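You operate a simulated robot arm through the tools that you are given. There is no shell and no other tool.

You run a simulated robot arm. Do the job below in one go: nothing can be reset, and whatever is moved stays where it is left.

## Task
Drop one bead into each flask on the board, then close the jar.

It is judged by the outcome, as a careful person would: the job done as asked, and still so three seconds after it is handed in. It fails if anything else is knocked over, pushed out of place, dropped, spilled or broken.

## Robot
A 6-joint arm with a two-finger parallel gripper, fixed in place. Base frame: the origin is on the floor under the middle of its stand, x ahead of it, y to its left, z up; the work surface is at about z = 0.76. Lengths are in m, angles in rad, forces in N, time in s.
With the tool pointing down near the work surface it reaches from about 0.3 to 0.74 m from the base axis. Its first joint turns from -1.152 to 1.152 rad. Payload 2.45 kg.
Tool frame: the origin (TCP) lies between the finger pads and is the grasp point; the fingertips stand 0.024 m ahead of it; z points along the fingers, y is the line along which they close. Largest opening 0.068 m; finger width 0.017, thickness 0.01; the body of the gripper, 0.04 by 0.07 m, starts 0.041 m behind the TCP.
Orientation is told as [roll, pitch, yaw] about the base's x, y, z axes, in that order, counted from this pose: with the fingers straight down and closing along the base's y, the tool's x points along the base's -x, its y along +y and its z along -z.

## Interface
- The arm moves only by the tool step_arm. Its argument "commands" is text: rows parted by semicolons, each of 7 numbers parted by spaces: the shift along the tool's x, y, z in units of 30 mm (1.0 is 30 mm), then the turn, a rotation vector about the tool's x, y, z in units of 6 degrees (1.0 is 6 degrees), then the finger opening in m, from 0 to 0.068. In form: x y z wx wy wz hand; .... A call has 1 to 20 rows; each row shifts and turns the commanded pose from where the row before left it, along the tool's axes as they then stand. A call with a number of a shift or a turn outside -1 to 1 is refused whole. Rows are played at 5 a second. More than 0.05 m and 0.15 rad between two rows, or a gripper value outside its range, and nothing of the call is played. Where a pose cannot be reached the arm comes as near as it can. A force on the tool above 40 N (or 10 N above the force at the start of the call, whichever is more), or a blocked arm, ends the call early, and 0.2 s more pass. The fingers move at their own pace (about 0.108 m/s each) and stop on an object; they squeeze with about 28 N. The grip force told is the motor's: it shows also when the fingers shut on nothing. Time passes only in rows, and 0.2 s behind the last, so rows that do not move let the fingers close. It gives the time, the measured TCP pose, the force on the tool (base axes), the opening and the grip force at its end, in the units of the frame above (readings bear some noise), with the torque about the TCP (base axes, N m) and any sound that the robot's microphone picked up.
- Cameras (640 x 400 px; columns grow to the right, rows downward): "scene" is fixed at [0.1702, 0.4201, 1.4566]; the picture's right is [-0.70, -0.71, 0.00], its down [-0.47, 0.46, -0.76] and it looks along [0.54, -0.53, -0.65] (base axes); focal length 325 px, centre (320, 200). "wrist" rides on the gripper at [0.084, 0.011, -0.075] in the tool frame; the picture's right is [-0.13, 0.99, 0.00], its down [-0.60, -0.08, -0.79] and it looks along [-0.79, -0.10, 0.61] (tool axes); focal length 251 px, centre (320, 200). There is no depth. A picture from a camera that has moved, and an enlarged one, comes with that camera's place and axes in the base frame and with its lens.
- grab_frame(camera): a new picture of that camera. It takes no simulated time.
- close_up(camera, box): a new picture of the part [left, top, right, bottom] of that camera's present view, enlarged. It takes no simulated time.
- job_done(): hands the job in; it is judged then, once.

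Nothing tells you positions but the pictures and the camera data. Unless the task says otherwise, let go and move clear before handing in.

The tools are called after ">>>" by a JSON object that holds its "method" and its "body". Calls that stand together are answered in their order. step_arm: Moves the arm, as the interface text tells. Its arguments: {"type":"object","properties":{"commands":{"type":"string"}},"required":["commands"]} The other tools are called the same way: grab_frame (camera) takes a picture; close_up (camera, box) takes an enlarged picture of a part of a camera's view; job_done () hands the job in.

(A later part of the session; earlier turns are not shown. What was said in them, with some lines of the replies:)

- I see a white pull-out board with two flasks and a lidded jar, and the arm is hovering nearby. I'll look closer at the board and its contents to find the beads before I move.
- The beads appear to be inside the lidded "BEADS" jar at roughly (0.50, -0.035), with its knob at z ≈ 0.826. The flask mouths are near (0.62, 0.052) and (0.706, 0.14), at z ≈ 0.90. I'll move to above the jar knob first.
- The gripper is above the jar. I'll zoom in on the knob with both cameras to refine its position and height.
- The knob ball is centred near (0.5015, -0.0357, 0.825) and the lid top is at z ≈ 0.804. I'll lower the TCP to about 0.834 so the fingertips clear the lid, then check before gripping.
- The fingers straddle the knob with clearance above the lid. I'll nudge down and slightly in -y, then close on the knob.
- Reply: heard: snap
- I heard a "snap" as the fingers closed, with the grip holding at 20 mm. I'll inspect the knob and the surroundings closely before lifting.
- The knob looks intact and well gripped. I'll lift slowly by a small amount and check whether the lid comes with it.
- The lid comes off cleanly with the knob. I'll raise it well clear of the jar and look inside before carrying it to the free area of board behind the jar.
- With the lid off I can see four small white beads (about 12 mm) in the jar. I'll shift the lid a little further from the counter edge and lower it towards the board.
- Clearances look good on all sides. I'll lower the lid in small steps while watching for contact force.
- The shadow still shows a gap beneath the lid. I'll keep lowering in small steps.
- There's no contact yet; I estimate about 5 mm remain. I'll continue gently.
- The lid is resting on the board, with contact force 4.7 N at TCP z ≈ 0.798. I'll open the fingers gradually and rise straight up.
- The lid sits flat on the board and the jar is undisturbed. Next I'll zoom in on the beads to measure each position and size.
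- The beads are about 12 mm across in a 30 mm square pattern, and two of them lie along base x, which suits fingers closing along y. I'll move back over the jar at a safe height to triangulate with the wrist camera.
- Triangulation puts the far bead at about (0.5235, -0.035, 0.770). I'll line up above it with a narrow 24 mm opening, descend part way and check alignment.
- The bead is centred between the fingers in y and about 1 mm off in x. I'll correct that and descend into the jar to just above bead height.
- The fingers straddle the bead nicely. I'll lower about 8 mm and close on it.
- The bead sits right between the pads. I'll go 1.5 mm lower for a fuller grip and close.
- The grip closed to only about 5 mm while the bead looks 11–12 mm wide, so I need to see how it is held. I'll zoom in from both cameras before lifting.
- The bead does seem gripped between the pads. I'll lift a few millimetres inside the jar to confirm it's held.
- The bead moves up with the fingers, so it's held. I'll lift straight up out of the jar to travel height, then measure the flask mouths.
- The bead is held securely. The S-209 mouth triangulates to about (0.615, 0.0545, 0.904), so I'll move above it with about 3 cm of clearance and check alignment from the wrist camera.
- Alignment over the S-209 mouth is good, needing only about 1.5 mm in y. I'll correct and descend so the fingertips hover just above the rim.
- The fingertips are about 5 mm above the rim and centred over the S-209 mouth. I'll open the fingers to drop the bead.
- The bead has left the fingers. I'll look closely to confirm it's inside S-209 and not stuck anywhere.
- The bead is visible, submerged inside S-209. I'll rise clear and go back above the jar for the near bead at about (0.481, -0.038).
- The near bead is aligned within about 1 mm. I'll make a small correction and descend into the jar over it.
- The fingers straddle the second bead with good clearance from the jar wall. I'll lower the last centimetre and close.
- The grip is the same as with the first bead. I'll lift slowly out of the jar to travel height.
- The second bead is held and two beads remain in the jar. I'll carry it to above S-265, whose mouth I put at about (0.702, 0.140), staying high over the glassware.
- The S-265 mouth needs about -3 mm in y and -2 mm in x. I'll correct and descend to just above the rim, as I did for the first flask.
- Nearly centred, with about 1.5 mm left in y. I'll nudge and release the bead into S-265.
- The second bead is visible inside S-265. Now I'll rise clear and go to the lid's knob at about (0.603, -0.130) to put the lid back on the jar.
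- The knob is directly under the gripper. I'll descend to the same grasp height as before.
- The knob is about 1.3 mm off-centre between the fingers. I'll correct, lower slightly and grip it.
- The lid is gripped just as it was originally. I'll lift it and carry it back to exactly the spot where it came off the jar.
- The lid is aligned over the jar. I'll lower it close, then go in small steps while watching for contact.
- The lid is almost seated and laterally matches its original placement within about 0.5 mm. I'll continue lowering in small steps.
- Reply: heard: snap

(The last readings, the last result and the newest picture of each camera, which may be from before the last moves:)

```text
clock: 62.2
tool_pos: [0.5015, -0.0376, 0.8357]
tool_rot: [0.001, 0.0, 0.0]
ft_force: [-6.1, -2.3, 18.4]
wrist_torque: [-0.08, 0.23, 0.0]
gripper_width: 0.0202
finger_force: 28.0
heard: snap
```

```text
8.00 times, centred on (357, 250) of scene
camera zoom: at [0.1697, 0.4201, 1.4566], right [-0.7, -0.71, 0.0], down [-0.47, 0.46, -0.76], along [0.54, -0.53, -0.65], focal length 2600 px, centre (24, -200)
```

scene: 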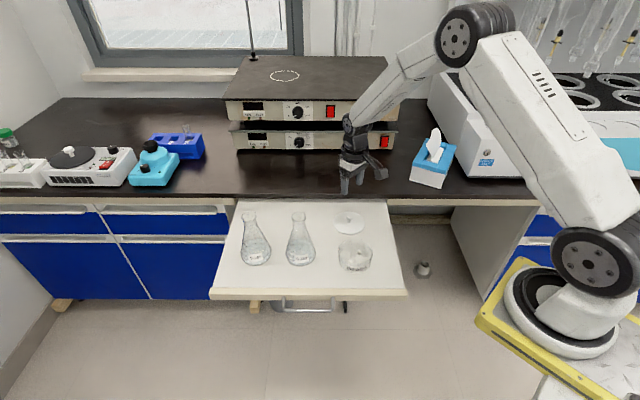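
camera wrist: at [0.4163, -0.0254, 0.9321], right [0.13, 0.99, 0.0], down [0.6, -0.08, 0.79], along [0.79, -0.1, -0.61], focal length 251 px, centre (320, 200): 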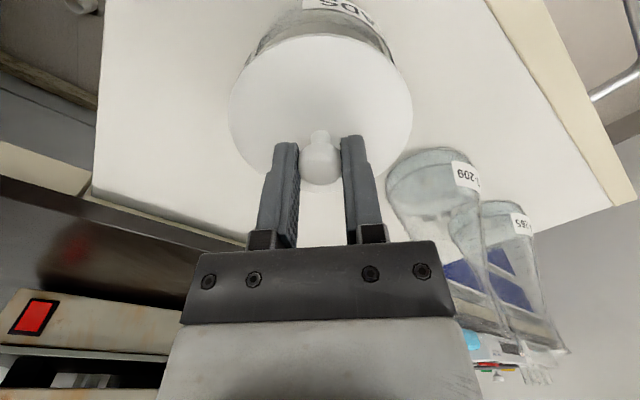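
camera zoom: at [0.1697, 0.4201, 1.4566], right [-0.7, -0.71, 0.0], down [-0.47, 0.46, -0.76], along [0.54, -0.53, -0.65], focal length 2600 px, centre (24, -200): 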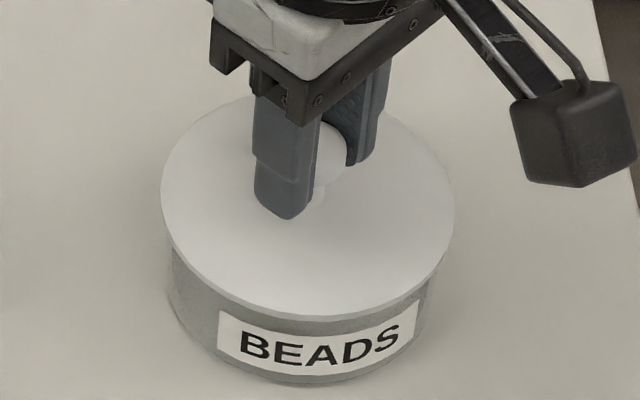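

The lid made contact with a snap, at the same height as when originally seated, and the contact force is 18 N. I'll relax that pressure slightly before opening the fingers.

>>> {"method": "step_arm", "body": {"commands": "0 0 -0.02 0 0 0 0; 0 0 0 0 0 0 0"}}

>>> {"method": "close_up", "body": {"camera": "wrist", "box": [200, 0, 440, 200]}}

>>> {"method": "close_up", "body": {"camera": "scene", "box": [330, 225, 384, 275]}}

```text
clock: 62.8
tool_pos: [0.5004, -0.0368, 0.836]
tool_rot: [-0.001, -0.001, 0.001]
ft_force: [-2.4, -4.1, 11.1]
wrist_torque: [-0.06, 0.08, 0.02]
gripper_width: 0.0199
finger_force: 27.8
```

```text
2.00 times, centred on (320, 100) of wrist
camera zoom: at [0.4157, -0.0257, 0.9105], right [0.13, 0.99, 0.0], down [0.6, -0.08, 0.79], along [0.79, -0.1, -0.61], focal length 503 px, centre (320, 400)
```

zoom: 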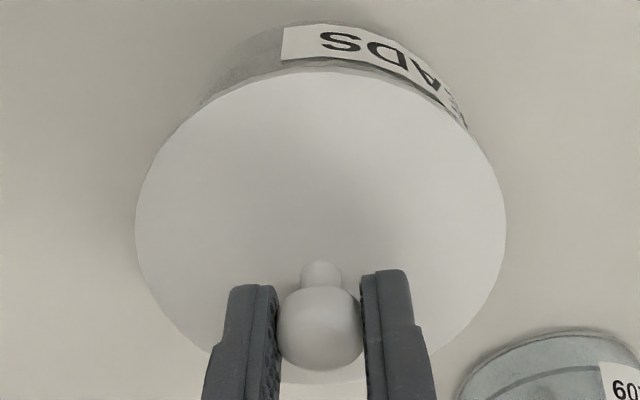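

```text
8.00 times, centred on (357, 250) of scene
camera zoom: at [0.1699, 0.42, 1.4566], right [-0.7, -0.71, 0.0], down [-0.47, 0.46, -0.76], along [0.54, -0.53, -0.65], focal length 2600 px, centre (24, -200)
```

zoom: 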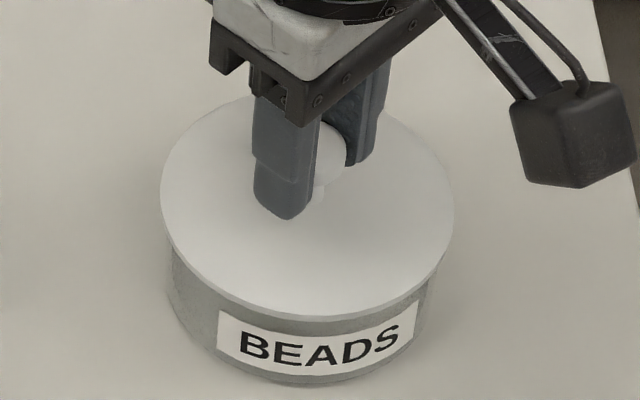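

>>> {"method": "step_arm", "body": {"commands": "0 0 -0.02 0 0 0 0; 0 0 0 0 0 0 0"}}

```text
clock: 63.4
tool_pos: [0.5018, -0.0354, 0.8355]
tool_rot: [0.001, -0.001, -0.001]
ft_force: [-0.6, 0.7, -0.3]
wrist_torque: [-0.01, -0.04, -0.02]
gripper_width: 0.0201
finger_force: 27.8
heard: snap
```

The force has relaxed to zero, but I heard another snap. I'll check the lid closely before letting go.

>>> {"method": "close_up", "body": {"camera": "scene", "box": [330, 225, 384, 275]}}

>>> {"method": "close_up", "body": {"camera": "wrist", "box": [200, 0, 440, 200]}}

>>> {"method": "grab_frame", "body": {"camera": "scene"}}

```text
8.00 times, centred on (357, 250) of scene
camera zoom: at [0.1702, 0.4201, 1.4566], right [-0.7, -0.71, 0.0], down [-0.47, 0.46, -0.76], along [0.54, -0.53, -0.65], focal length 2600 px, centre (24, -200)
```

zoom: 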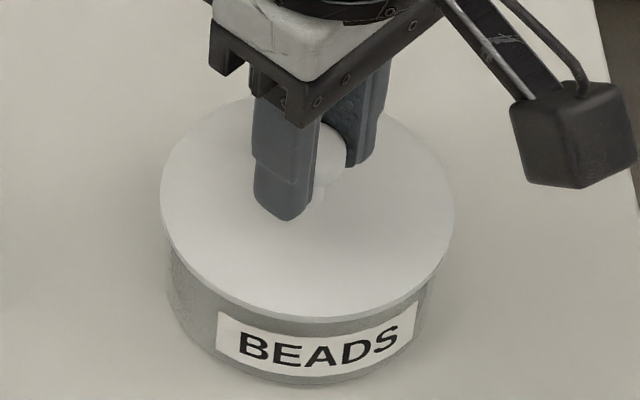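

```text
2.00 times, centred on (320, 100) of wrist
camera zoom: at [0.4155, -0.0251, 0.9109], right [0.13, 0.99, 0.0], down [0.6, -0.08, 0.79], along [0.79, -0.1, -0.61], focal length 503 px, centre (320, 400)
```

zoom: 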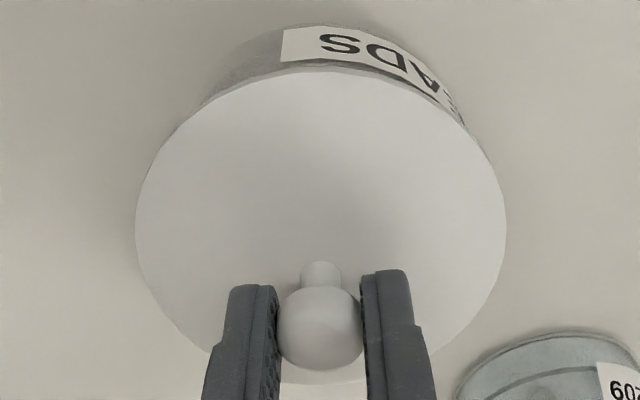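

```text
taken
```

scene: 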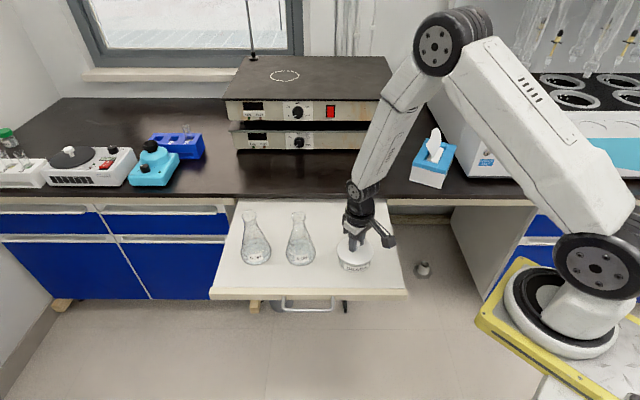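

The jar and lid line up just as they did at the start. I'll open the fingers gradually and rise straight up.

>>> {"method": "step_arm", "body": {"commands": "0 0 0.01 0 0 0 0; 0 0 0 0 0 0 0.022; 0 0 0 0 0 0 0.03; 0 0 0 0 0 0 0.045; 0 0 0 0 0 0 0.05; 0 0 0 0 0 0 0.05"}}

>>> {"method": "close_up", "body": {"camera": "scene", "box": [330, 225, 384, 275]}}

>>> {"method": "grab_frame", "body": {"camera": "wrist"}}

```text
clock: 64.8
tool_pos: [0.5005, -0.0366, 0.8353]
tool_rot: [0.0, 0.0, 0.0]
ft_force: [0.3, -0.6, 0.5]
wrist_torque: [0.03, 0.0, 0.02]
gripper_width: 0.0498
finger_force: 0.1
heard: snap
```

```text
8.00 times, centred on (357, 250) of scene
camera zoom: at [0.1702, 0.4201, 1.4566], right [-0.7, -0.71, 0.0], down [-0.47, 0.46, -0.76], along [0.54, -0.53, -0.65], focal length 2600 px, centre (24, -200)
```

zoom: 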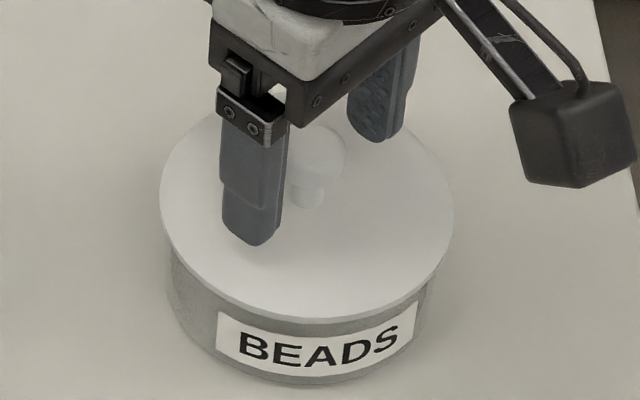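

```text
taken
camera wrist: at [0.4158, -0.0253, 0.9108], right [0.13, 0.99, 0.0], down [0.6, -0.08, 0.79], along [0.79, -0.1, -0.61], focal length 251 px, centre (320, 200)
```

wrist: 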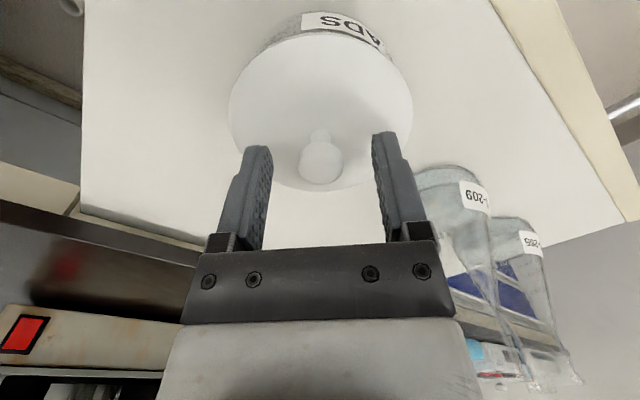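

The lid is free of the fingers and seated on the jar. I'll rise straight up and clear, then inspect everything.

>>> {"method": "step_arm", "body": {"commands": "0 0 -0.2 0 0 0 0.05; 0 0 -0.4 0 0 0 0.05; 0 0 -0.7 0 0 0 0.05; 0 0 -0.8 0 0 0 0.05; 0 0 -0.8 0 0 0 0.05; 0 0 -0.8 0 0 0 0.05; 0 0 -0.8 0 0 0 0.05; 0.4 -0.2 -0.8 0 0 0 0.05; 0.4 -0.2 -0.8 0 0 0 0.05; 0.4 -0.2 -0.8 0 0 0 0.05; 0 0 0 0 0 0 0.05"}}

>>> {"method": "grab_frame", "body": {"camera": "scene"}}

>>> {"method": "close_up", "body": {"camera": "scene", "box": [330, 225, 380, 275]}}

>>> {"method": "close_up", "body": {"camera": "scene", "box": [200, 190, 420, 310]}}

>>> {"method": "grab_frame", "body": {"camera": "wrist"}}

```text
clock: 67.2
tool_pos: [0.4638, -0.0539, 1.0427]
tool_rot: [0.0, 0.001, -0.001]
ft_force: [0.2, -0.2, 0.2]
wrist_torque: [0.02, 0.01, -0.03]
gripper_width: 0.0503
finger_force: 0.0
```

```text
taken
```

scene: 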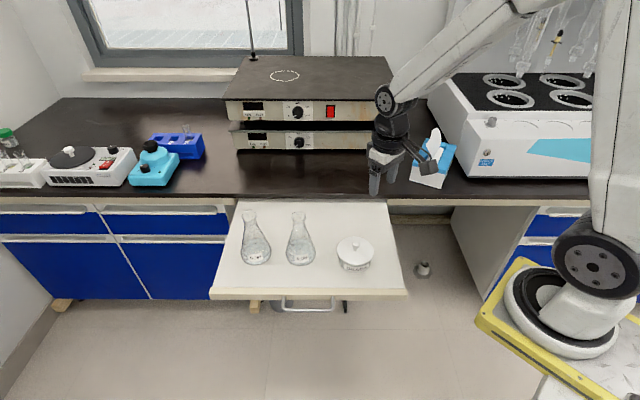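

```text
8.00 times, centred on (355, 250) of scene
camera zoom: at [0.1701, 0.4201, 1.4566], right [-0.7, -0.71, 0.0], down [-0.47, 0.46, -0.76], along [0.54, -0.53, -0.65], focal length 2600 px, centre (40, -200)
```

zoom: 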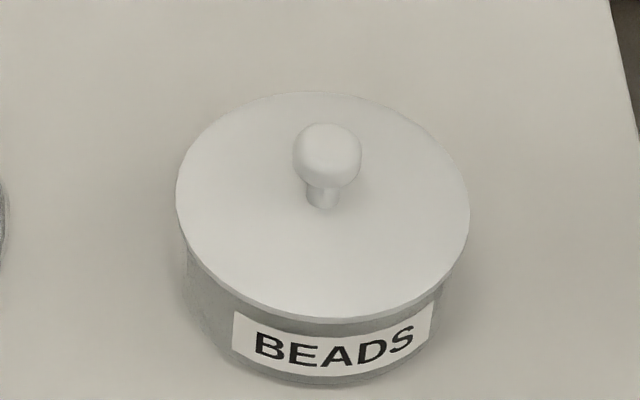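

```text
2.91 times, centred on (310, 250) of scene
camera zoom: at [0.1701, 0.4201, 1.4566], right [-0.7, -0.71, 0.0], down [-0.47, 0.46, -0.76], along [0.54, -0.53, -0.65], focal length 946 px, centre (349, 54)
```

zoom: 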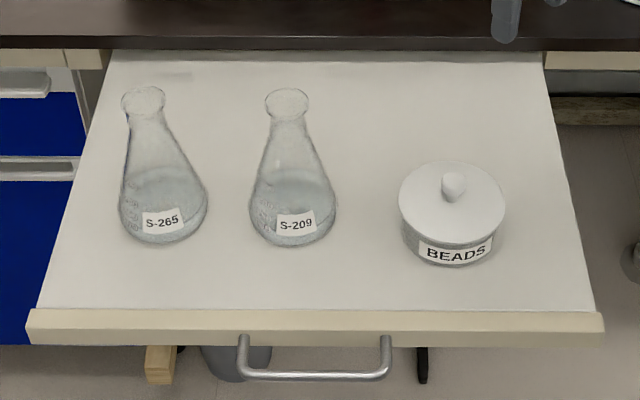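

```text
taken
camera wrist: at [0.3786, -0.0432, 1.1187], right [0.13, 0.99, 0.0], down [0.6, -0.08, 0.79], along [0.79, -0.1, -0.61], focal length 251 px, centre (320, 200)
```

wrist: 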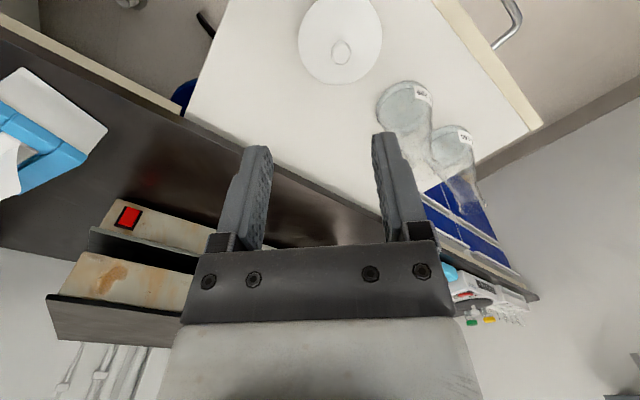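

Each flask has one bead, the lid is back on the jar as it started, nothing else on the board or counter has moved, and the gripper is clear. I'm handing in the job.

>>> {"method": "job_done", "body": {}}

```text
The job is handed in.
```

I dropped one bead into each flask (S-209 and S-265), put the lid back on the jar and handed the job in. The result of the judging hasn't been shown to me.

- **Beads:** after each release, the wrist camera showed the bead lying in the liquid inside the flask. Two beads are left in the jar.
- **Jar:** the lid sits at the same height and in the same place on the jar as at the start. Jar and lid together shifted by less than about 1 mm.
- **Snap sounds:** the microphone picked up a "snap" four times: when I first gripped the knob, and three more times while I set the lid down and let go. I saw no damage, and I took them to be the lid making contact, but I couldn't confirm the cause.
- **Surroundings:** the flasks and the rest of the board and counter look unmoved in the last pictures. The gripper is empty and clear above the board.
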